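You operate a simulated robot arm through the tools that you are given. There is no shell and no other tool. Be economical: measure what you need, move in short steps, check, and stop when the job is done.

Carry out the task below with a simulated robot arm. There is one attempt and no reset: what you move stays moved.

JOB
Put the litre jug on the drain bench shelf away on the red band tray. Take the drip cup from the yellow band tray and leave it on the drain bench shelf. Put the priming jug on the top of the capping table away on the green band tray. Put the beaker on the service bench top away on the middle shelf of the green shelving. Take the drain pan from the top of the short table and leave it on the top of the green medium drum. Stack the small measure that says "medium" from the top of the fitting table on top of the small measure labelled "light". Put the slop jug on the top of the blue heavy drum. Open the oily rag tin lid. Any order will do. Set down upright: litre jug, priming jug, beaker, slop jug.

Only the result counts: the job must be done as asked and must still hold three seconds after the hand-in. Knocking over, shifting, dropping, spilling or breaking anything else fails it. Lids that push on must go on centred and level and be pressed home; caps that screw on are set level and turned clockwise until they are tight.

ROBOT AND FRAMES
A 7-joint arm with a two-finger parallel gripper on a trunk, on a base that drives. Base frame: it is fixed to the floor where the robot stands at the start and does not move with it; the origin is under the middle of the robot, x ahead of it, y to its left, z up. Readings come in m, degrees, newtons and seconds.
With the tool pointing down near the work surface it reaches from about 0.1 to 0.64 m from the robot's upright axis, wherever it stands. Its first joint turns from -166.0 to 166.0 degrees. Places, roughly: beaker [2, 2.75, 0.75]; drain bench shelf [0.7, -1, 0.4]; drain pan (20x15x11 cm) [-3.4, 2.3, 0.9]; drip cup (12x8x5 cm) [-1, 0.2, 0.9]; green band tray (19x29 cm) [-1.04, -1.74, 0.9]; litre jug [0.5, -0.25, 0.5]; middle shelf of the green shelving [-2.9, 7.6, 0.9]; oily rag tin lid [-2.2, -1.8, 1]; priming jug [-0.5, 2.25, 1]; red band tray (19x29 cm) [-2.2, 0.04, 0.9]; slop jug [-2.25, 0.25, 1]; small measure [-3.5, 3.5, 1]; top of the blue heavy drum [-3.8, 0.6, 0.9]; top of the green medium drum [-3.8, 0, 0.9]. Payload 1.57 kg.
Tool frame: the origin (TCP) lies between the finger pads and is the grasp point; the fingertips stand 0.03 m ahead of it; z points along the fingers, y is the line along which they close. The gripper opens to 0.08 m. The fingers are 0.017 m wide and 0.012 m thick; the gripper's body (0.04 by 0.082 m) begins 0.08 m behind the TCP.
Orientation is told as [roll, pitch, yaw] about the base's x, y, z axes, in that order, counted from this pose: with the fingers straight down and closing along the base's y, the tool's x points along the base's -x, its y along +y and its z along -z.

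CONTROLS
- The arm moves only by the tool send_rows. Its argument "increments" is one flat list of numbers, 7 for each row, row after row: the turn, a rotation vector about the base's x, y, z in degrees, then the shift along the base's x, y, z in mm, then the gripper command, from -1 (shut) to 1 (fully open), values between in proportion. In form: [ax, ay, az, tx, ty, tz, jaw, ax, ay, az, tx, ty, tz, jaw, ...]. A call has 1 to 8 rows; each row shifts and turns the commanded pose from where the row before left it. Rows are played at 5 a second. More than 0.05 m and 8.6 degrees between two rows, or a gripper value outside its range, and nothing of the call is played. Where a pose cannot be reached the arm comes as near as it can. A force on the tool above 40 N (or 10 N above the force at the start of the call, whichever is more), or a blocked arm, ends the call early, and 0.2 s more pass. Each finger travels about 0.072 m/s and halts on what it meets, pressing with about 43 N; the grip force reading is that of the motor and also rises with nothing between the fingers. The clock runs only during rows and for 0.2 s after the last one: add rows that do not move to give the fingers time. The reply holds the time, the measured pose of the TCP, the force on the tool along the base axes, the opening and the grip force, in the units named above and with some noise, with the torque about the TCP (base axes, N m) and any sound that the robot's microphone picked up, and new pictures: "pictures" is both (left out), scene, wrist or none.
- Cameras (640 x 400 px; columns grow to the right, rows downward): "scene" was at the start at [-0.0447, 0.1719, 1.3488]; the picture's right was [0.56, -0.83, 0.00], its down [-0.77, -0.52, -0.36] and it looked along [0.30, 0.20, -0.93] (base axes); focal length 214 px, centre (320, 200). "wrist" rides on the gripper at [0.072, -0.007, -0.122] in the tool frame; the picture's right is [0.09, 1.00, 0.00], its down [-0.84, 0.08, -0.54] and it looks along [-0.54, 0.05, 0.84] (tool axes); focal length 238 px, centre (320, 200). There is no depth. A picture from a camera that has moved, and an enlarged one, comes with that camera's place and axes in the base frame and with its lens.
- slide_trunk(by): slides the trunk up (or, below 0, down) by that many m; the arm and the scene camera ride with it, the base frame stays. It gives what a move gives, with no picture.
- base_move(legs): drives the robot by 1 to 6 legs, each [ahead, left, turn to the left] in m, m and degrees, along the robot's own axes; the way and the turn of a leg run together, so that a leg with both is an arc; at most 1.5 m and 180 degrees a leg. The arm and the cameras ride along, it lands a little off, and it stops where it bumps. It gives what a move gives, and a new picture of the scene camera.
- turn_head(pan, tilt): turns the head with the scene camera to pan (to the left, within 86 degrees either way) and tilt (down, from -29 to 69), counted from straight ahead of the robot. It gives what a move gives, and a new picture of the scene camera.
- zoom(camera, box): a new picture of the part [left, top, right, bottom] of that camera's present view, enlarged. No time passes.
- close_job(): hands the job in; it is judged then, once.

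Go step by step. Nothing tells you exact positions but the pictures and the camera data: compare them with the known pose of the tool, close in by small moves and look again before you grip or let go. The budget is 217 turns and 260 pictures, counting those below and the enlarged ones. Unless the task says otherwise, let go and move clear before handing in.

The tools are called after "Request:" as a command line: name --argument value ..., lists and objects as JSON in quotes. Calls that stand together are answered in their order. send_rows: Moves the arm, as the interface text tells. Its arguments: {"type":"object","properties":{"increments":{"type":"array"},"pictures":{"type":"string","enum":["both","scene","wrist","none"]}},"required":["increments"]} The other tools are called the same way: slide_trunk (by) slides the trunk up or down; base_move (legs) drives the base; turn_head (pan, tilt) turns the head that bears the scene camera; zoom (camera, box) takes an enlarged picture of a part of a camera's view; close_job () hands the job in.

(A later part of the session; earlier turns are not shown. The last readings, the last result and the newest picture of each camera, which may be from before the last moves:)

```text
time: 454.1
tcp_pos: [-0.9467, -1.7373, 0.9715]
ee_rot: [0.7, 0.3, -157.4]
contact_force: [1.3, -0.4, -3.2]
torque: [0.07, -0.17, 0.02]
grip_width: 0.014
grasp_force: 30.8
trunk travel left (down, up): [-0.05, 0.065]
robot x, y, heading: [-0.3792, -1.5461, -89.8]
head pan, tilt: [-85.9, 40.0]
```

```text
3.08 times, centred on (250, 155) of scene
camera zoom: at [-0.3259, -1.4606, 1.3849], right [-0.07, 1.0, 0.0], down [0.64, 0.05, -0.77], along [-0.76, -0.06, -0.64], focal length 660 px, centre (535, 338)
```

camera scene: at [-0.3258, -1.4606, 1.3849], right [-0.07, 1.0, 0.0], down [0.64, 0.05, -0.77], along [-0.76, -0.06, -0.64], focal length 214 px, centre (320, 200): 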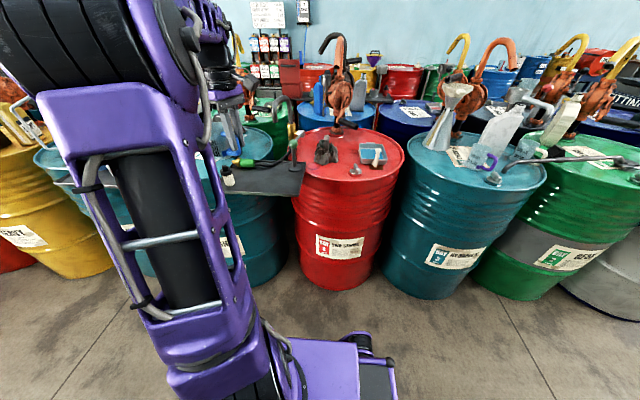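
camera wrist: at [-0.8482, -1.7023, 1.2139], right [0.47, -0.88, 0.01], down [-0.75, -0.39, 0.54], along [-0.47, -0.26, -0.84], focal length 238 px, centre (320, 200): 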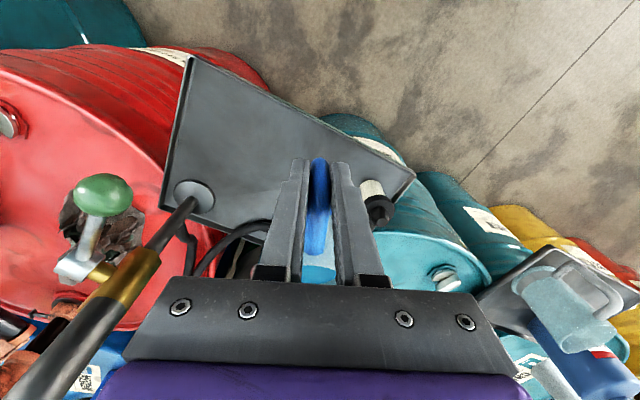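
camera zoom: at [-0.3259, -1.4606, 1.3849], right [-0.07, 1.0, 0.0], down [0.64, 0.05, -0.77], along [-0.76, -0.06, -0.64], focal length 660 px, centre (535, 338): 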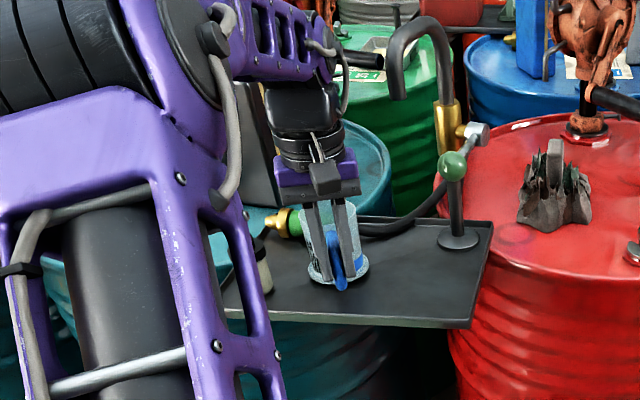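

Good, now fine steps down.

Request:
send_rows --increments '[0, 0, 0, 0, 0, -6, -1, 0, 0, 0, 0, 0, -6, -1, 0, 0, 0, 0, 0, -4, -1, 0, 0, 0, 0, 0, 0, -1]' --pictures "none"

Request:
send_rows --increments '[0, 0, 0, 0, 0, -4, -1, 0, 0, 0, 0, 0, 0, -1]' --pictures "none"

Request:
send_rows --increments '[0, 0, 0, 0, 0, -4, -1, 0, 0, 0, 0, 0, 0, -1]' --pictures "none"

```text
time: 455.1
tcp_pos: [-0.9463, -1.7379, 0.9588]
ee_rot: [0.8, 0.1, -157.4]
contact_force: [7.3, -0.4, 21.6]
torque: [-0.38, 0.34, 0.04]
grip_width: 0.0138
grasp_force: 30.3
trunk travel left (down, up): [-0.05, 0.065]
robot x, y, heading: [-0.3806, -1.5449, -89.7]
head pan, tilt: [-85.9, 40.0]
```

```text
time: 455.8
tcp_pos: [-0.9466, -1.7383, 0.9547]
ee_rot: [0.8, 0.2, -157.4]
contact_force: [7.6, 2.7, 25.1]
torque: [-0.17, 0.56, 0.01]
grip_width: 0.0138
grasp_force: 30.9
trunk travel left (down, up): [-0.05, 0.065]
robot x, y, heading: [-0.3803, -1.543, -90.1]
head pan, tilt: [-85.9, 40.0]
```

```text
time: 456.4
tcp_pos: [-0.9462, -1.7376, 0.9501]
ee_rot: [0.8, 0.2, -157.3]
contact_force: [7.6, 3.4, 25.3]
torque: [-0.24, 0.56, -0.03]
grip_width: 0.0138
grasp_force: 30.4
trunk travel left (down, up): [-0.05, 0.065]
robot x, y, heading: [-0.3807, -1.5433, -89.9]
head pan, tilt: [-85.9, 40.0]
```

Contact came earlier than expected and the handle slid in the grip; back off.

Request:
send_rows --increments '[0, 0, 0, 0, 0, 2, -1, 0, 0, 0, 0, 0, 2, -1, 0, 0, 0, 0, 0, 0, -1]' --pictures "none"

```text
time: 457.1
tcp_pos: [-0.9477, -1.7394, 0.9526]
ee_rot: [0.8, 0.6, -157.4]
contact_force: [-1.3, -0.2, -1.5]
torque: [0.07, -0.14, 0.03]
grip_width: 0.0133
grasp_force: 30.1
trunk travel left (down, up): [-0.05, 0.065]
robot x, y, heading: [-0.3805, -1.5456, -90.0]
head pan, tilt: [-85.9, 40.0]
```

Request:
send_rows --increments '[0, 0, 0, 0, 0, -1, -1, 0, 0, 0, 0, 0, 0, -0.8, 0, 0, 0, 0, 0, 0, -0.5, 0, 0, 0, 0, 0, 0, 0, 0, 0, 0, 0, 0, 0, 0.2]' --pictures "wrist"

Request:
zoom --camera "scene" --box '[210, 120, 300, 200]'

```text
time: 458.4
tcp_pos: [-0.9489, -1.7393, 0.951]
ee_rot: [0.8, 0.3, -157.4]
contact_force: [-0.1, -0.1, -0.8]
torque: [-0.03, 0.05, 0.03]
grip_width: 0.048
grasp_force: 0.1
trunk travel left (down, up): [-0.05, 0.065]
robot x, y, heading: [-0.3821, -1.5489, -90.1]
head pan, tilt: [-85.9, 40.0]
camera wrist: at [-0.8852, -1.7041, 1.0749], right [0.47, -0.88, 0.01], down [-0.75, -0.39, 0.54], along [-0.47, -0.26, -0.84], focal length 238 px, centre (320, 200)
```

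wrist: 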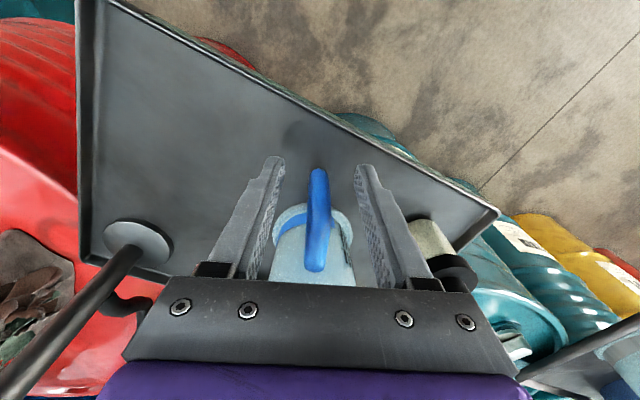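

```text
5.00 times, centred on (255, 160) of scene
camera zoom: at [-0.3257, -1.4606, 1.3849], right [-0.07, 1.0, 0.0], down [0.64, 0.05, -0.77], along [-0.76, -0.06, -0.64], focal length 1072 px, centre (645, 400)
```

zoom: 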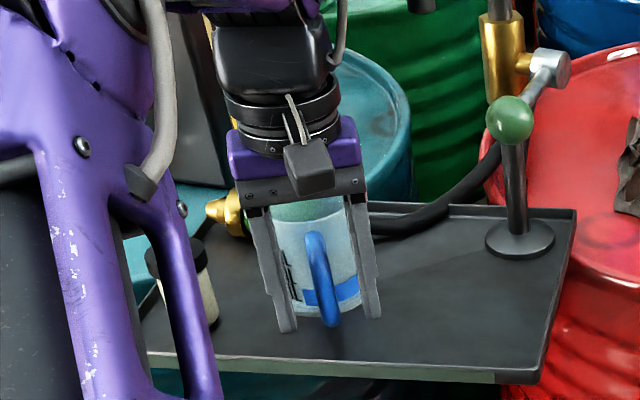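

The priming jug stands upright on the green tray. Rise straight up and retract east.

Request:
send_rows --increments '[0, 0, 0, 0, 0, 20, 0.2, 0, 0, 0, 0, 0, 40, 0.2, 0, 0, 0, 0, 0, 40, 0.2, 0, 0, 0, 0, 0, 45, 0.2, 0, 0, 0, 0, 0, 45, 0.2, 0, 0, 0, 35, 0, 20, 0.2, 0, 0, 0, 45, 0, 0, 0.2, 0, 0, 0, 45, 0, 0, 0.2]' --pictures "none"

Request:
base_move --legs '[[0, 0.15, 0], [-1.45, 0, 0]]'

```text
time: 460.1
tcp_pos: [-0.8205, -1.7396, 1.1613]
ee_rot: [0.8, 0.3, -157.4]
contact_force: [0.1, -0.5, 0.7]
torque: [0.0, -0.01, 0.03]
grip_width: 0.048
grasp_force: 0.1
trunk travel left (down, up): [-0.05, 0.065]
robot x, y, heading: [-0.3814, -1.5432, -89.8]
head pan, tilt: [-85.9, 40.0]
```

```text
time: 469.3
tcp_pos: [-0.6442, -0.2215, 1.1619]
ee_rot: [0.8, 0.4, -160.6]
contact_force: [-0.1, 0.2, 0.3]
torque: [0.0, 0.02, 0.01]
grip_width: 0.0481
grasp_force: 0.0
trunk travel left (down, up): [-0.05, 0.065]
robot x, y, heading: [-0.1932, -0.055, -92.8]
head pan, tilt: [-85.9, 40.0]
camera scene: at [-0.1333, 0.0312, 1.3849], right [-0.02, 1.0, 0.0], down [0.64, 0.01, -0.77], along [-0.77, -0.02, -0.64], focal length 214 px, centre (320, 200)
```

scene: 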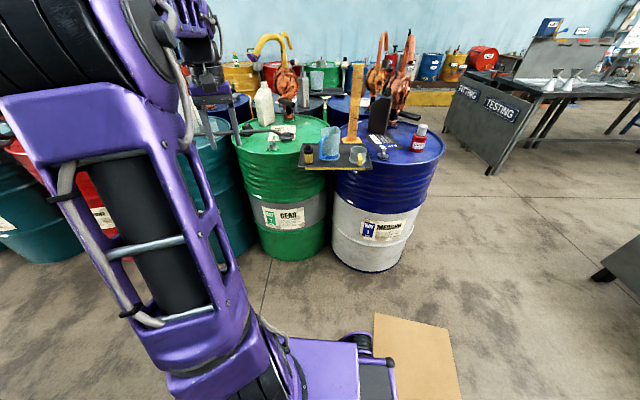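

The yellow tray with the drip cup (yellow handle) is ahead-right. Enlarge.

Request:
zoom --camera "scene" --box '[280, 100, 400, 185]'

```text
4.71 times, centred on (340, 142) of scene
camera zoom: at [-0.1333, 0.0312, 1.3849], right [-0.02, 1.0, 0.0], down [0.64, 0.01, -0.77], along [-0.77, -0.02, -0.64], focal length 1009 px, centre (226, 471)
```

zoom: 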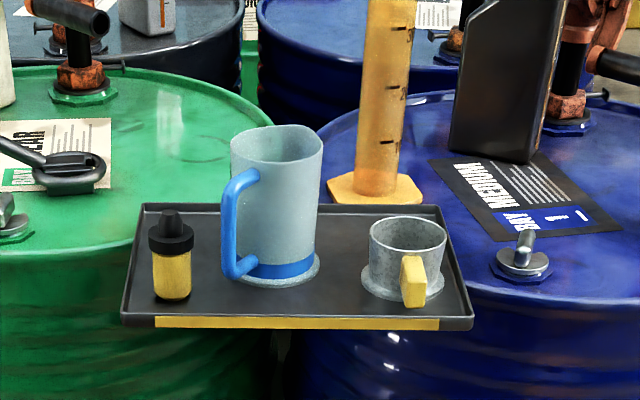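

The drip cup sits at ≈(−1.006, 0.181) with its yellow handle block pointing east at me. A horizontal tool pointing west can grip that block, and later slide the cup onto the shelf. Reorient the tool.

Request:
send_rows --increments '[0, 0, 8.5, 0, 0, 0, 0, 0, 0, 8.5, 0, 0, 0, 0, 0, 0, 8.5, 0, 0, 0, 0, 0, 0, 8.5, 0, 0, 0, 0, 0, 0, 8.5, 0, 0, 0, 0, 0, 0, 8.5, 0, 0, 0, 0, 0, 0, 8.5, 0, 0, 0, 0, 0, 0, 8.3, 0, 0, 0, 0]' --pictures "none"

Request:
send_rows --increments '[4.84, 4.39, 4.62, 0, 0, 0, 0, 4.84, 4.39, 4.62, 0, 0, 0, 0, 4.84, 4.39, 4.62, 0, 0, 0, 0, 4.84, 4.39, 4.62, 0, 0, 0, 0, 4.84, 4.39, 4.62, 0, 0, 0, 0, 4.84, 4.39, 4.62, 0, 0, 0, 0, 4.84, 4.39, 4.62, 0, 0, 0, 0, 4.84, 4.39, 4.62, 0, 0, 0, 0]' --pictures "none"

Request:
send_rows --increments '[4.84, 4.39, 4.62, 0, 0, 0, 0, 4.84, 4.39, 4.62, 0, 0, 0, 0, 4.84, 4.39, 4.62, 0, 0, 0, 0, 4.84, 4.39, 4.62, 0, 0, 0, 0, 4.84, 4.39, 4.62, 0, 0, 0, 0, 4.84, 4.39, 4.62, 0, 0, 0, 0, 4.84, 4.39, 4.62, 0, 0, 0, 0]' --pictures "none"

```text
time: 471.1
tcp_pos: [-0.6449, -0.2202, 1.1637]
ee_rot: [0.9, 0.3, -92.5]
contact_force: [0.3, 0.4, 0.3]
torque: [0.0, 0.02, -0.01]
grip_width: 0.04
grasp_force: 0.1
trunk travel left (down, up): [-0.05, 0.065]
robot x, y, heading: [-0.1895, -0.0491, -92.6]
head pan, tilt: [-85.9, 40.0]
```

```text
time: 472.9
tcp_pos: [-0.6441, -0.2214, 1.1621]
ee_rot: [-27.3, 45.4, -64.8]
contact_force: [-0.8, -0.1, 0.7]
torque: [0.03, 0.02, -0.01]
grip_width: 0.0401
grasp_force: 0.1
trunk travel left (down, up): [-0.05, 0.065]
robot x, y, heading: [-0.192, -0.0512, -92.8]
head pan, tilt: [-85.9, 40.0]
```

```text
time: 474.5
tcp_pos: [-0.6433, -0.2229, 1.1627]
ee_rot: [170.3, 89.5, 166.9]
contact_force: [-0.2, 1.0, 0.5]
torque: [0.02, 0.02, 0.0]
grip_width: 0.0399
grasp_force: 0.1
trunk travel left (down, up): [-0.05, 0.065]
robot x, y, heading: [-0.1883, -0.0521, -92.9]
head pan, tilt: [-85.9, 40.0]
```

Request:
base_move --legs '[[-0.42, -0.05, 2.8]]'

Request:
send_rows --increments '[0, 0, 0, -10, 0, -40, 0, 0, 0, 0, -10, 0, -45, 0, 0, 0, 0, -10, 0, -45, 0, 0, 0, 0, -10, 0, -45, 0, 0, 0, 0, 0, 0, -35, 0]' --pictures "wrist"

```text
time: 477.0
tcp_pos: [-0.6751, 0.1648, 1.1628]
ee_rot: [162.8, 89.6, 161.6]
contact_force: [-0.1, 0.4, 0.0]
torque: [0.01, 0.01, -0.01]
grip_width: 0.0397
grasp_force: 0.0
trunk travel left (down, up): [-0.05, 0.065]
robot x, y, heading: [-0.2336, 0.3544, -90.7]
head pan, tilt: [-85.9, 40.0]
camera scene: at [-0.1759, 0.438, 1.3849], right [-0.06, 1.0, 0.0], down [0.64, 0.04, -0.77], along [-0.76, -0.05, -0.64], focal length 214 px, centre (320, 200)
```

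scene: 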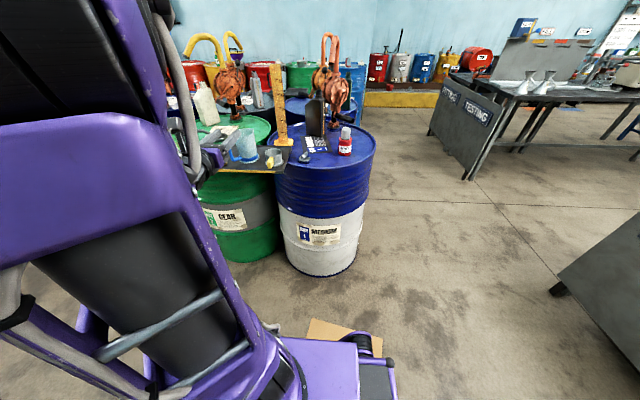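

```text
time: 478.2
tcp_pos: [-0.717, 0.165, 0.9532]
ee_rot: [173.6, 89.5, 172.4]
contact_force: [0.0, -0.3, -0.7]
torque: [-0.01, -0.01, 0.01]
grip_width: 0.0398
grasp_force: 0.1
trunk travel left (down, up): [-0.05, 0.065]
robot x, y, heading: [-0.2317, 0.3577, -90.3]
head pan, tilt: [-85.9, 40.0]
camera wrist: at [-0.5944, 0.1547, 1.0251], right [0.02, 1.0, 0.09], down [0.54, 0.07, -0.84], along [-0.84, 0.07, -0.53], focal length 238 px, centre (320, 200)
```

wrist: 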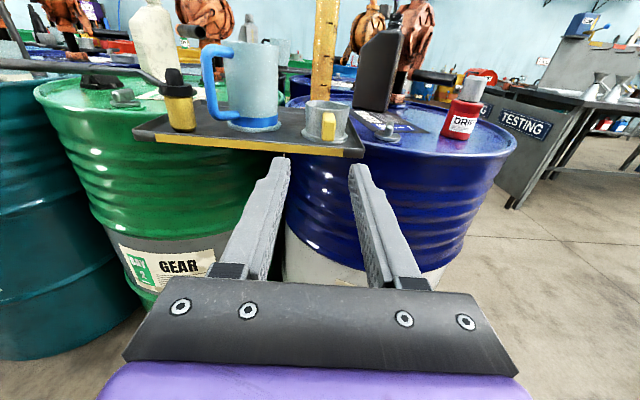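

Level the roll, align to the handle (y≈0.181, z≈0.932), and approach.

Request:
send_rows --increments '[-5.6, 0, 0, -20, 7, -10, 0, 0, 0, 0, -30, 6, -11, 0, 0, 0, 0, -30, 0, 0, 0, 0, 0, 0, -30, 0, 0, 0, 0, 0, 0, -15, 0, 0, 0]' --pictures "wrist"

```text
time: 479.4
tcp_pos: [-0.8401, 0.1765, 0.93]
ee_rot: [-93.0, 84.5, -94.1]
contact_force: [-0.3, 0.7, 0.7]
torque: [-0.03, 0.02, -0.02]
grip_width: 0.0401
grasp_force: 0.1
trunk travel left (down, up): [-0.05, 0.065]
robot x, y, heading: [-0.2309, 0.3533, -90.5]
head pan, tilt: [-85.9, 40.0]
camera wrist: at [-0.7174, 0.1745, 1.0025], right [0.02, 1.0, 0.0], down [0.54, -0.01, -0.84], along [-0.84, 0.02, -0.54], focal length 238 px, centre (320, 200)
```

wrist: 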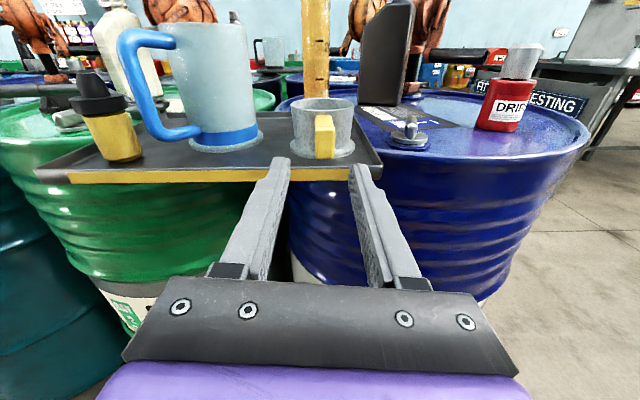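

Align y by +7 mm, then advance to straddle the handle block.

Request:
send_rows --increments '[0, 0, 0, 0, 7, 5, 0, 0, 0, 0, -25, 0, 0, 0, 0, 0, 0, -25, 0, 0, 0, 0, 0, 0, -25, 0, 0, 0, 0, 0, 0, -15, 0, 0, 0]' --pictures "wrist"

```text
time: 480.6
tcp_pos: [-0.9293, 0.1864, 0.9349]
ee_rot: [-92.8, 84.5, -94.0]
contact_force: [-0.8, -0.2, -1.1]
torque: [-0.02, 0.0, 0.03]
grip_width: 0.0399
grasp_force: 0.1
trunk travel left (down, up): [-0.05, 0.065]
robot x, y, heading: [-0.2315, 0.3549, -90.4]
head pan, tilt: [-85.9, 40.0]
camera wrist: at [-0.8075, 0.1833, 1.0074], right [0.02, 1.0, 0.0], down [0.54, -0.01, -0.84], along [-0.84, 0.02, -0.54], focal length 238 px, centre (320, 200)
```

wrist: 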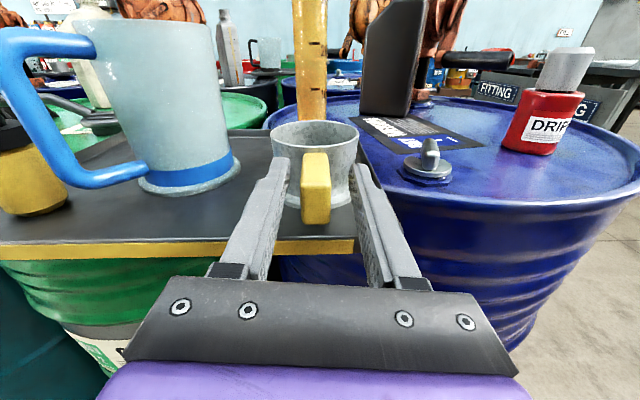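

The handle block is between the pads. Close and lift.

Request:
send_rows --increments '[0, 0, 0, -3, 0, 0, 0, 0, 0, 0, 0, 0, 0, -1, 0, 0, 0, 0, 0, 0, -1, 0, 0, 0, 0, 0, 0, -1]' --pictures "none"

Request:
send_rows --increments '[0, 0, 0, 0, 0, 8, -1, 0, 0, 0, 0, 0, 12, -1, 0, 0, 0, 0, 0, 20, -1, 0, 0, 0, 0, 0, 0, -1]' --pictures "wrist"

```text
time: 481.6
tcp_pos: [-0.9319, 0.1857, 0.9362]
ee_rot: [-95.0, 84.5, -96.4]
contact_force: [-0.4, 4.2, 7.2]
torque: [0.48, 0.56, -0.2]
grip_width: 0.0176
grasp_force: 32.2
trunk travel left (down, up): [-0.05, 0.065]
robot x, y, heading: [-0.233, 0.3498, -90.6]
head pan, tilt: [-85.9, 40.0]
```

```text
time: 482.6
tcp_pos: [-0.9339, 0.1862, 0.9768]
ee_rot: [-92.2, 84.5, -93.4]
contact_force: [-0.3, -0.3, -1.3]
torque: [0.04, -0.07, 0.0]
grip_width: 0.0176
grasp_force: 32.6
trunk travel left (down, up): [-0.05, 0.065]
robot x, y, heading: [-0.2312, 0.3545, -90.5]
head pan, tilt: [-85.9, 40.0]
camera wrist: at [-0.8109, 0.1822, 1.0487], right [0.02, 1.0, 0.0], down [0.54, -0.01, -0.84], along [-0.84, 0.02, -0.54], focal length 238 px, centre (320, 200)
```

wrist: 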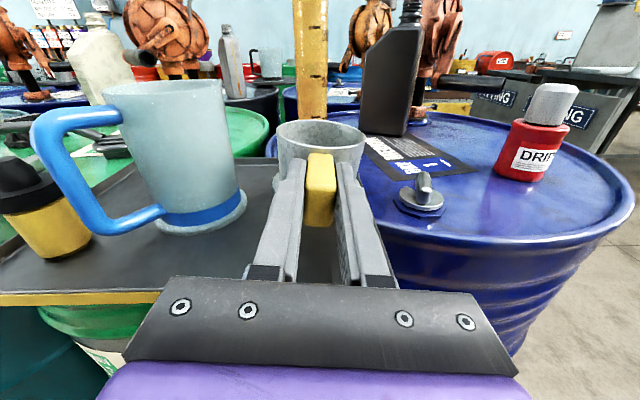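

Held. Raise and retract, then turn around and drive to the drain bench.

Request:
send_rows --increments '[0, 0, 0, 0, 0, 40, -1, 0, 0, 0, 0, 0, 45, -1, 0, 0, 0, 35, 0, 30, -1, 0, 0, 0, 45, 0, 0, -1, 0, 0, 0, 45, 0, 0, -1, 0, 0, 0, 45, 0, 0, -1, 0, 0, 0, 35, 0, 0, -1]' --pictures "none"

Request:
base_move --legs '[[0, 0.05, 0], [0, 0, 90], [0, 0, 90], [-0.85, 0.1, 0]]'

```text
time: 484.2
tcp_pos: [-0.7333, 0.1885, 1.0929]
ee_rot: [-92.4, 84.4, -93.7]
contact_force: [-0.2, -0.2, -1.1]
torque: [-0.01, -0.08, 0.02]
grip_width: 0.0175
grasp_force: 32.9
trunk travel left (down, up): [-0.05, 0.065]
robot x, y, heading: [-0.226, 0.3536, -90.4]
head pan, tilt: [-85.9, 40.0]
```

```text
time: 497.2
tcp_pos: [0.186, -0.3348, 1.0926]
ee_rot: [-92.7, 84.6, 83.9]
contact_force: [0.1, 0.2, -1.7]
torque: [-0.03, 0.08, -0.01]
grip_width: 0.0179
grasp_force: 32.8
trunk travel left (down, up): [-0.05, 0.065]
robot x, y, heading: [-0.3221, -0.4818, 87.1]
head pan, tilt: [-85.9, 40.0]
camera scene: at [-0.3823, -0.5617, 1.3849], right [0.02, -1.0, 0.0], down [-0.64, -0.01, -0.77], along [0.77, 0.02, -0.64], focal length 214 px, centre (320, 200)
```

scene: 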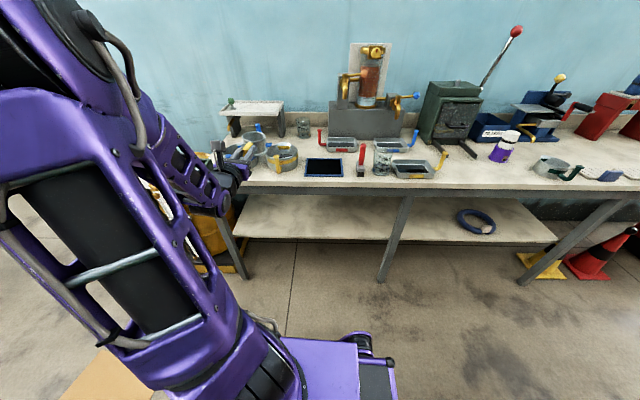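

The shelf at y≈−0.33 is free. Lower the cup in front of the bench.

Request:
send_rows --increments '[0, 0, 0, 0, 0, -45, -1, 0, 0, 0, 0, 0, -45, -1, 0, 0, 0, 0, 0, -45, -1, 0, 0, 0, 0, 0, -45, -1, 0, 0, 0, 0, 0, -45, -1, 0, 0, 0, 0, 0, -45, -1, 0, 0, 0, 0, 0, -45, -1, 0, 0, 0, 0, 0, -45, -1]' --pictures "none"

Request:
send_rows --increments '[0, 0, 0, 5, 0, -40, -1, 0, 0, 0, 5, 0, -40, -1, 0, 0, 0, 5, 0, -40, -1, 0, 0, 0, 5, 0, -40, -1, 0, 0, 0, 0, 0, -40, -1]' --pictures "wrist"

```text
time: 499.0
tcp_pos: [0.1822, -0.3346, 0.7312]
ee_rot: [-92.9, 84.5, 83.6]
contact_force: [-0.3, 0.5, -2.0]
torque: [0.01, 0.05, 0.0]
grip_width: 0.0177
grasp_force: 32.2
trunk travel left (down, up): [-0.05, 0.065]
robot x, y, heading: [-0.3158, -0.4805, 87.3]
head pan, tilt: [-85.9, 40.0]
```

```text
time: 500.2
tcp_pos: [0.2087, -0.3366, 0.5312]
ee_rot: [-92.7, 84.5, 83.7]
contact_force: [0.1, 0.9, -1.6]
torque: [-0.02, 0.03, -0.03]
grip_width: 0.0174
grasp_force: 31.9
trunk travel left (down, up): [-0.05, 0.065]
robot x, y, heading: [-0.3251, -0.4814, 87.0]
head pan, tilt: [-85.9, 40.0]
camera wrist: at [0.0875, -0.3305, 0.6042], right [-0.06, -1.0, 0.0], down [-0.54, 0.04, -0.84], along [0.84, -0.05, -0.54], focal length 238 px, centre (320, 200)
```

wrist: 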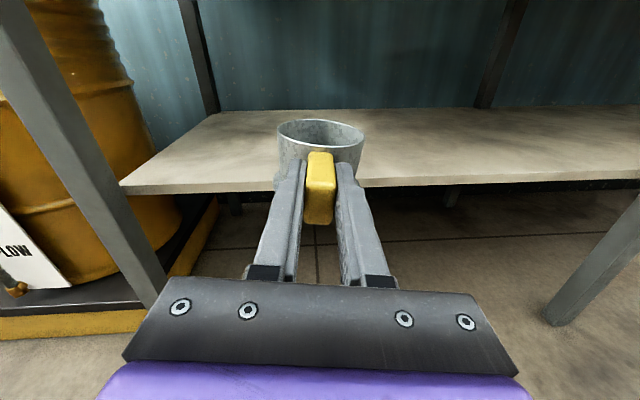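

Slide in over the shelf by moving the base toward the bench.

Request:
base_move --legs '[[0, -0.3, 2.5]]'

Request:
send_rows --increments '[0, 0, 0, 0, 0, -12, -1, 0, 0, 0, 0, 0, -12, -1, 0, 0, 0, 0, 0, -12, -1, 0, 0, 0, 0, 0, 0, -1]' --pictures "wrist"

```text
time: 503.7
tcp_pos: [0.5084, -0.324, 0.533]
ee_rot: [-92.6, 84.4, 86.3]
contact_force: [-0.1, 0.0, -1.1]
torque: [-0.04, 0.03, 0.01]
grip_width: 0.0178
grasp_force: 32.6
trunk travel left (down, up): [-0.05, 0.065]
robot x, y, heading: [-0.0167, -0.4905, 89.6]
head pan, tilt: [-85.9, 40.0]
camera scene: at [-0.0738, -0.5725, 1.3849], right [0.06, -1.0, 0.0], down [-0.64, -0.04, -0.77], along [0.76, 0.05, -0.64], focal length 214 px, centre (320, 200)
```

scene: 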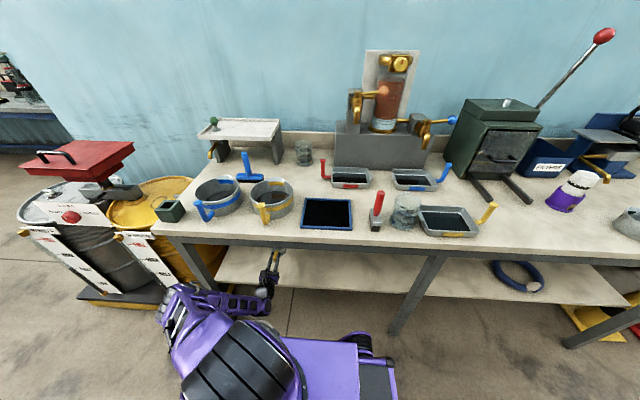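

```text
time: 504.7
tcp_pos: [0.5074, -0.3255, 0.4941]
ee_rot: [-92.8, 84.4, 86.2]
contact_force: [-0.1, -0.5, -1.4]
torque: [-0.01, 0.05, 0.0]
grip_width: 0.0178
grasp_force: 32.1
trunk travel left (down, up): [-0.05, 0.065]
robot x, y, heading: [-0.0181, -0.4905, 89.8]
head pan, tilt: [-85.9, 40.0]
camera wrist: at [0.3855, -0.3229, 0.5675], right [-0.02, -1.0, 0.0], down [-0.54, 0.01, -0.84], along [0.84, -0.01, -0.54], focal length 238 px, centre (320, 200)
```

wrist: 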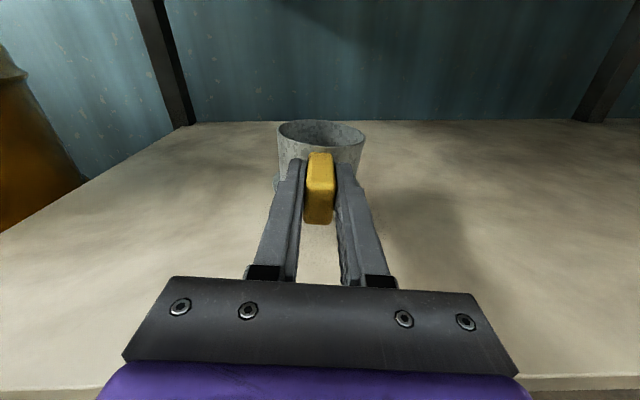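

Request:
send_rows --increments '[0, 0, 0, 0, 0, -8, -1, 0, 0, 0, 0, 0, -8, -1, 0, 0, 0, 0, 0, 0, -1]' --pictures "none"

```text
time: 505.5
tcp_pos: [0.5077, -0.3239, 0.488]
ee_rot: [-92.9, 84.5, 86.0]
contact_force: [-1.0, -0.7, -1.4]
torque: [0.01, 0.05, 0.02]
grip_width: 0.0173
grasp_force: 32.4
out of reach, approached as far as the arm can: row 2
trunk travel left (down, up): [-0.05, 0.065]
robot x, y, heading: [-0.0132, -0.4875, 89.3]
head pan, tilt: [-85.9, 40.0]
```

The arm can't go lower; use the trunk.

Request:
slide_trunk --by -0.02

```text
time: 506.2
tcp_pos: [0.5067, -0.3249, 0.4695]
ee_rot: [-92.8, 84.4, 86.1]
contact_force: [0.7, 0.3, -1.4]
torque: [-0.01, 0.08, 0.01]
grip_width: 0.0177
grasp_force: 32.6
trunk travel left (down, up): [-0.03, 0.085]
robot x, y, heading: [-0.0154, -0.4888, 89.5]
head pan, tilt: [-85.9, 40.0]
```

Request:
slide_trunk --by -0.008

```text
time: 506.8
tcp_pos: [0.5063, -0.3256, 0.4601]
ee_rot: [-93.0, 84.5, 86.1]
contact_force: [1.0, -0.4, -2.4]
torque: [0.0, 0.08, -0.03]
grip_width: 0.0174
grasp_force: 32.4
trunk travel left (down, up): [-0.022, 0.093]
robot x, y, heading: [-0.0171, -0.4893, 89.4]
head pan, tilt: [-85.9, 40.0]
```

Request:
slide_trunk --by -0.006

Request:
zoom --camera "wrist" --box '[240, 90, 400, 230]'

```text
time: 507.3
tcp_pos: [0.5086, -0.3238, 0.4565]
ee_rot: [-97.1, 84.4, 81.9]
contact_force: [-4.0, -0.2, 16.9]
torque: [-0.59, -0.95, -0.06]
grip_width: 0.0175
grasp_force: 32.9
trunk travel left (down, up): [-0.016, 0.099]
robot x, y, heading: [-0.0163, -0.4912, 89.6]
head pan, tilt: [-85.9, 40.0]
```

```text
2.86 times, centred on (320, 160) of wrist
camera zoom: at [0.3861, -0.3219, 0.5286], right [-0.02, -1.0, 0.0], down [-0.53, 0.01, -0.85], along [0.85, -0.01, -0.53], focal length 681 px, centre (320, 314)
```

zoom: 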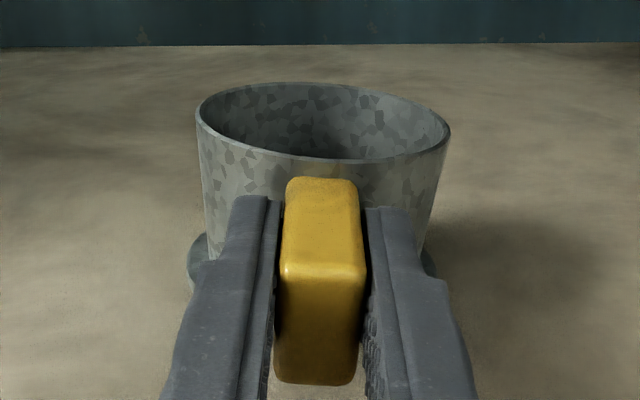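

Contact. Relieve 2 mm, then release.

Request:
slide_trunk --by 0.002

Request:
send_rows --increments '[0, 0, 0, 0, 0, 0, -0.7, 0, 0, 0, 0, 0, 0, -0.4, 0, 0, 0, 0, 0, 0, 0, 0, 0, 0, 0, 0, 0, 0]' --pictures "none"

```text
time: 507.8
tcp_pos: [0.5085, -0.3239, 0.4571]
ee_rot: [-94.1, 84.4, 84.7]
contact_force: [3.5, 0.8, 11.4]
torque: [-0.42, -0.92, 0.22]
grip_width: 0.0176
grasp_force: 33.0
trunk travel left (down, up): [-0.018, 0.097]
robot x, y, heading: [-0.0203, -0.4859, 89.7]
head pan, tilt: [-85.9, 40.0]
```

```text
time: 508.8
tcp_pos: [0.5065, -0.3249, 0.4559]
ee_rot: [-92.5, 84.6, 86.5]
contact_force: [-1.2, 0.2, 0.4]
torque: [0.02, 0.0, -0.03]
grip_width: 0.04
grasp_force: 0.1
trunk travel left (down, up): [-0.018, 0.097]
robot x, y, heading: [-0.0174, -0.4904, 89.4]
head pan, tilt: [-85.9, 40.0]
```

Request:
send_rows --increments '[0, 0, 0, -20, 0, 0, 0, 0, 0, 0, -20, 0, 1, 0, 0, 0, 0, -20, 0, 2, 0]' --pictures "wrist"

```text
time: 509.8
tcp_pos: [0.4712, -0.3158, 0.4831]
ee_rot: [-119.8, 82.8, 59.9]
contact_force: [-0.4, 0.9, 0.0]
torque: [0.03, -0.01, 0.0]
grip_width: 0.0399
grasp_force: 0.0
trunk travel left (down, up): [-0.018, 0.097]
robot x, y, heading: [-0.0163, -0.4888, 89.5]
head pan, tilt: [-85.9, 40.0]
stopped in row 3: the arm was blocked; the commanded pose is now the measured one
camera wrist: at [0.3457, -0.3161, 0.5484], right [-0.01, -1.0, -0.01], down [-0.49, 0.02, -0.87], along [0.87, 0.0, -0.49], focal length 238 px, centre (320, 200)
```

wrist: 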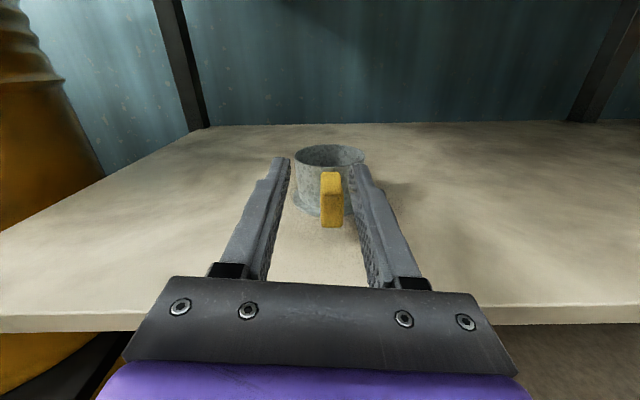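

The cup stands on the shelf. Back out, raise the arm, then head for the beaker on the service bench.

Request:
base_move --legs '[[0, 0.28, 0]]'

Request:
send_rows --increments '[0, 0, 0, 10, 0, 40, 0, 0, 0, 0, 10, 0, 45, 0, 0, 0, 0, 0, 0, 45, 0, 0, 0, 0, 0, 0, 45, 0, 0, 0, 0, 0, 0, 45, 0, 0, 0, 0, 0, 0, 45, 0, 0, 0, 0, 0, 0, 45, 0, 0, 0, 0, 0, 0, 45, 0]' --pictures "none"

Request:
send_rows --increments '[0, 0, 0, 0, 0, 45, 0, 0, 0, 0, 0, 0, 45, 0, 0, 0, 0, 0, 0, 45, 0, 0, 0, 0, 0, 0, 45, 0, 0, 0, 0, 0, 0, 40, 0]' --pictures "none"

```text
time: 513.1
tcp_pos: [0.1908, -0.3126, 0.4837]
ee_rot: [-119.8, 83.0, 60.3]
contact_force: [-0.6, 0.0, 0.2]
torque: [0.01, 0.0, 0.01]
grip_width: 0.04
grasp_force: 0.0
trunk travel left (down, up): [-0.018, 0.097]
robot x, y, heading: [-0.292, -0.4887, 89.9]
head pan, tilt: [-85.9, 40.0]
camera scene: at [-0.3527, -0.5716, 1.3529], right [0.07, -1.0, 0.0], down [-0.64, -0.04, -0.77], along [0.76, 0.05, -0.64], focal length 214 px, centre (320, 200)
```

scene: 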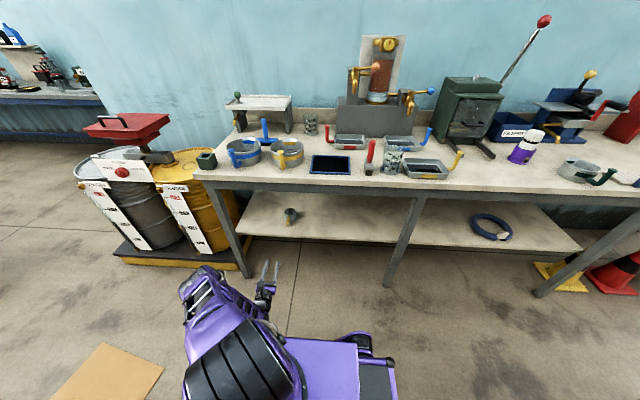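

```text
time: 514.9
tcp_pos: [0.2093, -0.3127, 0.8376]
ee_rot: [-119.9, 83.1, 60.2]
contact_force: [0.8, -1.2, -0.7]
torque: [0.0, -0.01, -0.03]
grip_width: 0.0399
grasp_force: 0.1
trunk travel left (down, up): [-0.018, 0.097]
robot x, y, heading: [-0.2955, -0.4898, 89.8]
head pan, tilt: [-85.9, 40.0]
```

```text
time: 516.1
tcp_pos: [0.2088, -0.3126, 1.0577]
ee_rot: [-119.9, 82.9, 60.1]
contact_force: [-0.3, 0.7, 0.0]
torque: [0.01, -0.01, -0.04]
grip_width: 0.0399
grasp_force: 0.0
trunk travel left (down, up): [-0.018, 0.097]
robot x, y, heading: [-0.2995, -0.4862, 89.8]
head pan, tilt: [-85.9, 40.0]
```

Request:
base_move --legs '[[1.0, 0, 0], [0.88, 0, 0], [0, -0.7, 0], [0, -0.65, 0], [1.1, 0, 0]]'

```text
time: 544.0
tcp_pos: [1.5522, 2.6917, 1.0585]
ee_rot: [-119.8, 83.0, 59.9]
contact_force: [-0.4, -0.3, 0.0]
torque: [0.01, -0.01, -0.03]
grip_width: 0.0401
grasp_force: 0.0
trunk travel left (down, up): [-0.018, 0.097]
robot x, y, heading: [1.0463, 2.5203, 89.5]
head pan, tilt: [-85.9, 40.0]
camera scene: at [0.9887, 2.4378, 1.3529], right [0.06, -1.0, 0.0], down [-0.64, -0.04, -0.77], along [0.76, 0.05, -0.64], focal length 214 px, centre (320, 200)
```

scene: 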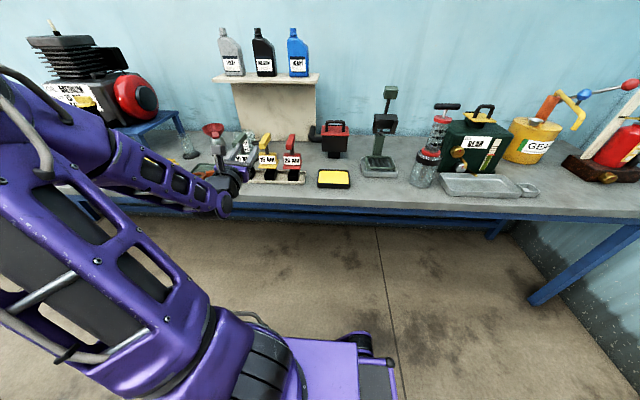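

Request:
zoom --camera "scene" --box '[160, 100, 320, 200]'

Request:
zoom --camera "wrist" --box '[0, 0, 640, 400]'

```text
4.00 times, centred on (240, 150) of scene
camera zoom: at [0.9887, 2.4378, 1.3529], right [0.06, -1.0, 0.0], down [-0.64, -0.04, -0.77], along [0.76, 0.05, -0.64], focal length 858 px, centre (640, 400)
```

zoom: 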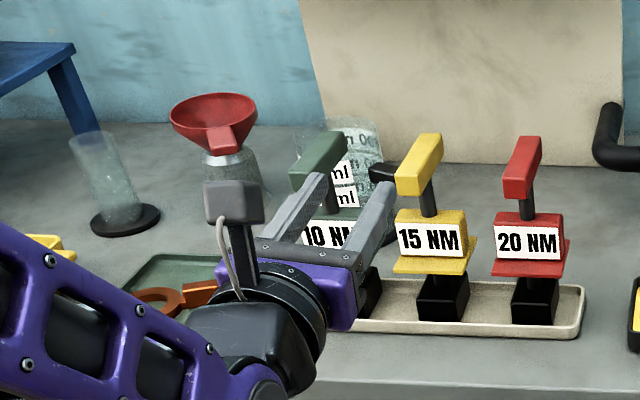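

```text
1.00 times, centred on (320, 200) of wrist (not enlarged: the box is as wide or as high as the picture)
camera zoom: at [1.4266, 2.6926, 1.1231], right [-0.01, -1.0, -0.02], down [-0.49, 0.02, -0.87], along [0.87, 0.0, -0.49], focal length 238 px, centre (320, 200)
```

zoom: 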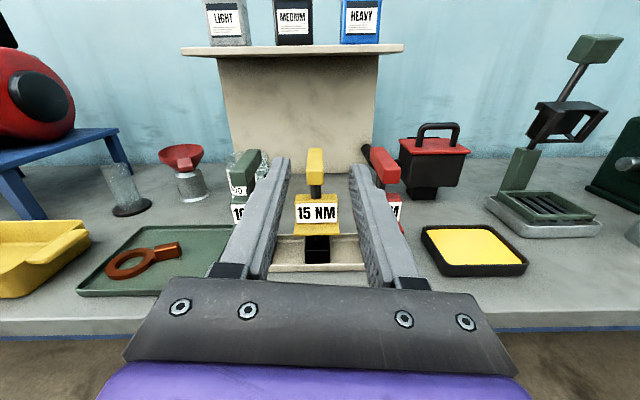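

The graduated glass behind the torque tools looks like the beaker, ≈(2.15, 2.96). Move north to see it directly.

Request:
base_move --legs '[[0.27, -0.15, 0]]'

Request:
zoom --camera "wrist" --box '[160, 60, 480, 260]'

```text
time: 546.1
tcp_pos: [1.7038, 2.9556, 1.0586]
ee_rot: [-119.9, 82.9, 60.3]
contact_force: [-0.7, -0.6, -0.1]
torque: [0.04, 0.02, -0.04]
grip_width: 0.0399
grasp_force: 0.0
trunk travel left (down, up): [-0.018, 0.097]
robot x, y, heading: [1.1975, 2.7807, 90.1]
head pan, tilt: [-85.9, 40.0]
camera scene: at [1.1413, 2.6971, 1.3529], right [0.07, -1.0, 0.0], down [-0.64, -0.04, -0.77], along [0.76, 0.05, -0.64], focal length 214 px, centre (320, 200)
```

scene: 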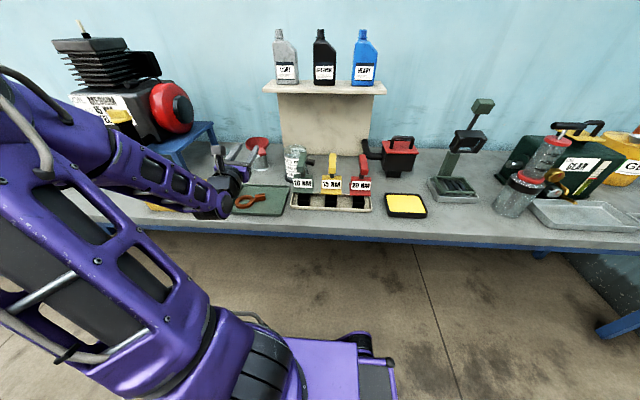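

```text
2.00 times, centred on (320, 160) of wrist
camera zoom: at [1.5775, 2.9547, 1.1231], right [0.0, -1.0, -0.02], down [-0.49, 0.01, -0.87], along [0.87, 0.01, -0.49], focal length 477 px, centre (320, 280)
```

zoom: 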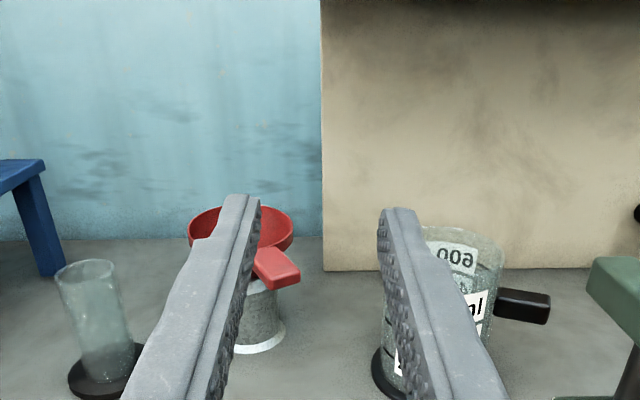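

The beaker (~95 mm wide) has a black handle block pointing south at ≈(1.90, 2.797, 0.917). I'll use a tool-down grip with fingers closing along x on that block; rotate the tool down while rising.

Request:
send_rows --increments '[4.62, 4.62, -4.62, 0, 0, 10, 0, 4.62, 4.62, -4.62, 0, 0, 10, 0, 4.62, 4.62, -4.62, 0, 0, 10, 0, 4.62, 4.62, -4.62, 0, 0, 10, 0, 4.62, 4.62, -4.62, 0, 0, 10, 0, 4.62, 4.62, -4.62, 0, 0, 10, 0, 4.62, 4.62, -4.62, 0, 0, 10, 0, 4.62, 4.62, -4.62, 0, 0, 10, 0]' --pictures "none"

Request:
send_rows --increments '[4.62, 4.62, -4.62, 0, 0, 0, 0, 4.62, 4.62, -4.62, 0, 0, 0, 0, 4.62, 4.62, -4.62, 0, 0, 0, 0, 4.62, 4.62, -4.62, 0, 0, 0, 0, 4.62, 4.62, -4.62, 0, 0, 0, 0, 4.62, 4.62, -4.62, 0, 0, 0, 0, 4.62, 4.62, -4.62, 0, 0, 0, 0]' --pictures "none"

Request:
base_move --legs '[[-0.1, -0.13, 0]]'

```text
time: 547.9
tcp_pos: [1.7019, 2.9549, 1.1374]
ee_rot: [-30.7, 38.9, 106.2]
contact_force: [0.2, 0.0, -0.6]
torque: [-0.04, -0.04, 0.02]
grip_width: 0.0402
grasp_force: 0.1
trunk travel left (down, up): [-0.018, 0.097]
robot x, y, heading: [1.1955, 2.7804, 90.1]
head pan, tilt: [-85.9, 40.0]
```

```text
time: 549.5
tcp_pos: [1.7038, 2.9549, 1.1389]
ee_rot: [-0.1, 3.5, 83.8]
contact_force: [0.0, 0.7, 0.1]
torque: [0.01, -0.01, -0.01]
grip_width: 0.0399
grasp_force: 0.1
trunk travel left (down, up): [-0.018, 0.097]
robot x, y, heading: [1.1983, 2.7809, 89.6]
head pan, tilt: [-85.9, 40.0]
```

```text
time: 551.4
tcp_pos: [1.8323, 2.8545, 1.1379]
ee_rot: [-0.2, 3.6, 83.7]
contact_force: [0.3, -0.8, 0.5]
torque: [0.0, -0.01, -0.04]
grip_width: 0.0404
grasp_force: 0.1
trunk travel left (down, up): [-0.018, 0.097]
robot x, y, heading: [1.3283, 2.6809, 89.6]
head pan, tilt: [-85.9, 40.0]
camera scene: at [1.2701, 2.5975, 1.3529], right [0.07, -1.0, 0.0], down [-0.64, -0.04, -0.77], along [0.76, 0.05, -0.64], focal length 214 px, centre (320, 200)
```

scene: 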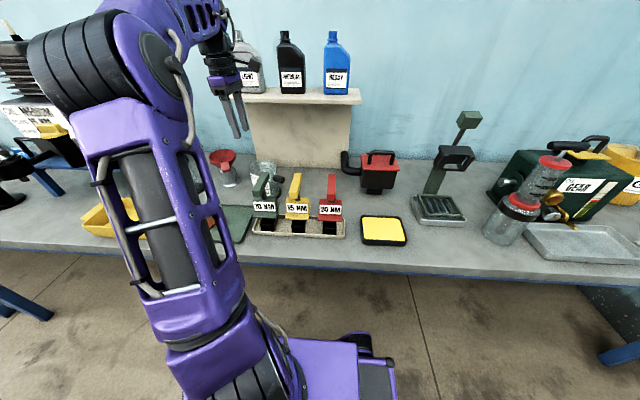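

Request:
send_rows --increments '[3.6, 0.2, 6.3, 20, -15, 0, 0, 0, 0, 0, 24, -20, 0, 0, 0, 0, 0, 24, -20, -20, 0]' --pictures "wrist"

Request:
zoom --camera "wrist" --box '[240, 60, 400, 200]'

```text
time: 552.2
tcp_pos: [1.9025, 2.7993, 1.1158]
ee_rot: [0.2, -0.1, 90.2]
contact_force: [0.2, 0.8, 0.7]
torque: [-0.02, -0.02, 0.02]
grip_width: 0.0399
grasp_force: 0.1
trunk travel left (down, up): [-0.018, 0.097]
robot x, y, heading: [1.3278, 2.6803, 89.5]
head pan, tilt: [-85.9, 40.0]
camera wrist: at [1.9106, 2.7268, 1.238], right [-1.0, -0.09, 0.0], down [-0.08, 0.84, 0.54], along [-0.05, 0.54, -0.84], focal length 238 px, centre (320, 200)
```

wrist: 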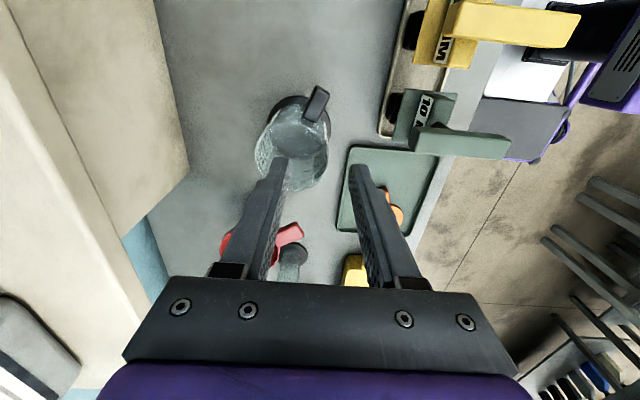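

```text
2.86 times, centred on (320, 130) of wrist
camera zoom: at [1.9106, 2.7268, 1.238], right [-1.0, -0.09, 0.0], down [-0.08, 0.84, 0.54], along [-0.05, 0.54, -0.84], focal length 681 px, centre (320, 400)
```

zoom: 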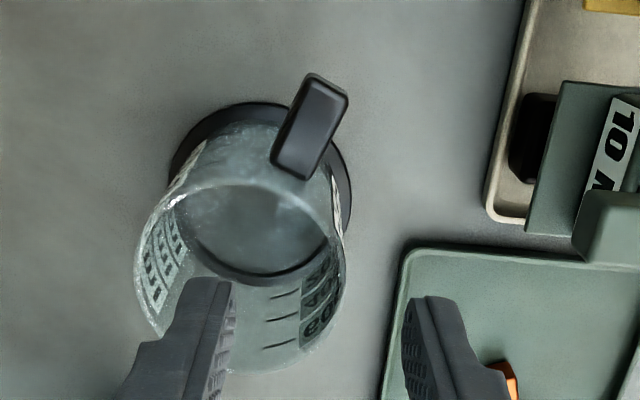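

Beaker centre ≈(1.938, 2.858), rim z≈0.94; handle block at ≈(1.909, 2.79), azimuth ≈ −110°. Yaw −20°, align and descend.

Request:
send_rows --increments '[0, 0, -7, 3, -5, -20, 0, 0, 0, -7, 3, -4, -30, 0, 0, 0, -6, 0, 0, -30, 0, 0, 0, 0, 0, 0, -30, 0, 0, 0, 0, 0, 0, -30, 0]' --pictures "wrist"

```text
time: 553.4
tcp_pos: [1.905, 2.7917, 0.975]
ee_rot: [0.2, -0.1, 70.1]
contact_force: [0.1, 0.3, 0.3]
torque: [-0.02, -0.05, 0.01]
grip_width: 0.0398
grasp_force: 0.1
trunk travel left (down, up): [-0.018, 0.097]
robot x, y, heading: [1.329, 2.6827, 89.9]
head pan, tilt: [-85.9, 40.0]
camera wrist: at [1.8877, 2.722, 1.0971], right [-0.97, 0.25, 0.0], down [0.21, 0.81, 0.54], along [0.13, 0.53, -0.84], focal length 238 px, centre (320, 200)
```

wrist: 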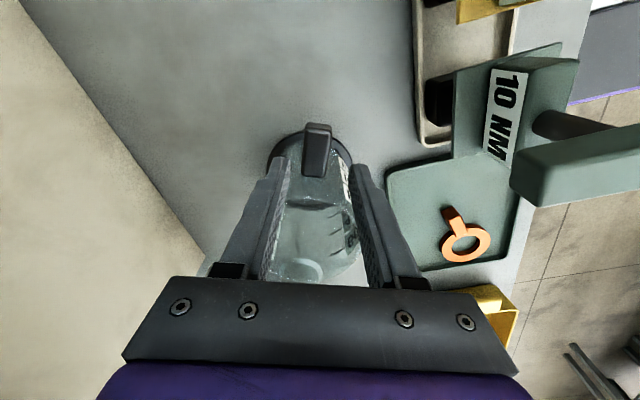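

Request:
send_rows --increments '[0, 0, 0, 2, -5, -20, 0, 0, 0, 0, 0, 0, -22, 0, 0, 0, 0, 0, 0, -20, 0, 0, 0, 0, 0, 0, 0, 0]' --pictures "wrist"

```text
time: 554.4
tcp_pos: [1.908, 2.7853, 0.9142]
ee_rot: [0.2, -0.1, 70.2]
contact_force: [0.1, 0.4, 0.4]
torque: [0.03, 0.03, 0.0]
grip_width: 0.0401
grasp_force: 0.1
trunk travel left (down, up): [-0.018, 0.097]
robot x, y, heading: [1.3251, 2.6808, 90.1]
head pan, tilt: [-85.9, 40.0]
camera wrist: at [1.8897, 2.7154, 1.0373], right [-0.97, 0.25, 0.0], down [0.21, 0.81, 0.54], along [0.13, 0.53, -0.84], focal length 238 px, centre (320, 200)
```

wrist: 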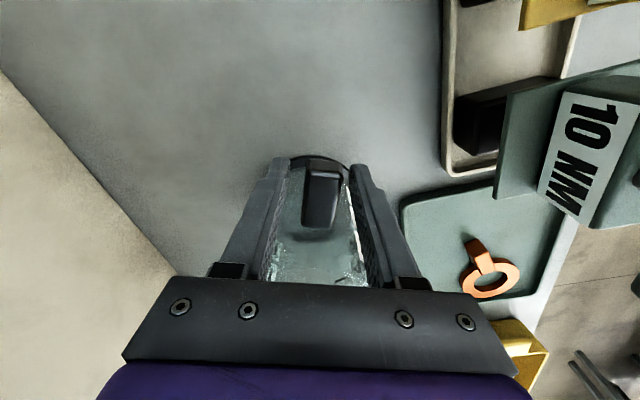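

Centred on the block. Close and lift.

Request:
send_rows --increments '[0, 0, 0, 0, 0, 0, -0.4, 0, 0, 0, 0, 0, 0, -1, 0, 0, 0, 0, 0, 0, -1, 0, 0, 0, 0, 0, 0, -1]' --pictures "none"

Request:
send_rows --increments '[0, 0, 0, 0, 0, 8, -1, 0, 0, 0, 0, 0, 12, -1, 0, 0, 0, 0, 0, 20, -1, 0, 0, 0, 0, 0, 35, -1, 0, 0, 0, 0, 0, 35, -1, 0, 0, 0, 0, 0, 40, -1, 0, 0, 0, 0, 0, 30, -1]' --pictures "wrist"

```text
time: 555.4
tcp_pos: [1.906, 2.7866, 0.9147]
ee_rot: [0.2, -0.1, 70.1]
contact_force: [0.9, -0.2, -0.2]
torque: [-0.06, -0.03, 0.0]
grip_width: 0.0217
grasp_force: 34.6
trunk travel left (down, up): [-0.018, 0.097]
robot x, y, heading: [1.3263, 2.6832, 90.0]
head pan, tilt: [-85.9, 40.0]
```

```text
time: 557.0
tcp_pos: [1.9075, 2.7878, 1.0973]
ee_rot: [0.2, -0.2, 70.1]
contact_force: [0.2, -0.5, -1.1]
torque: [-0.06, 0.08, -0.01]
grip_width: 0.0215
grasp_force: 34.2
trunk travel left (down, up): [-0.018, 0.097]
robot x, y, heading: [1.3264, 2.6822, 90.0]
head pan, tilt: [-85.9, 40.0]
camera wrist: at [1.8909, 2.7169, 1.2191], right [-0.97, 0.25, 0.0], down [0.21, 0.81, 0.54], along [0.13, 0.53, -0.84], focal length 238 px, centre (320, 200)
```

wrist: 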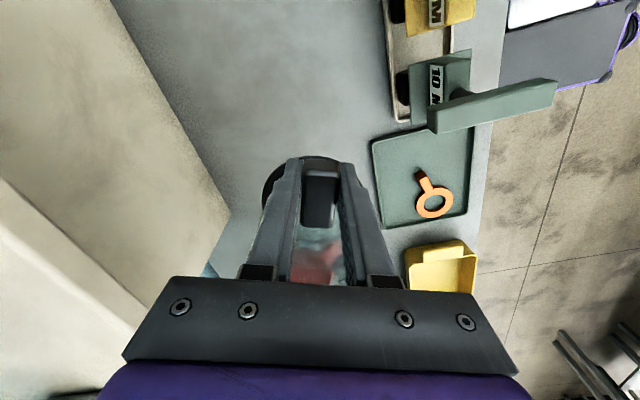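

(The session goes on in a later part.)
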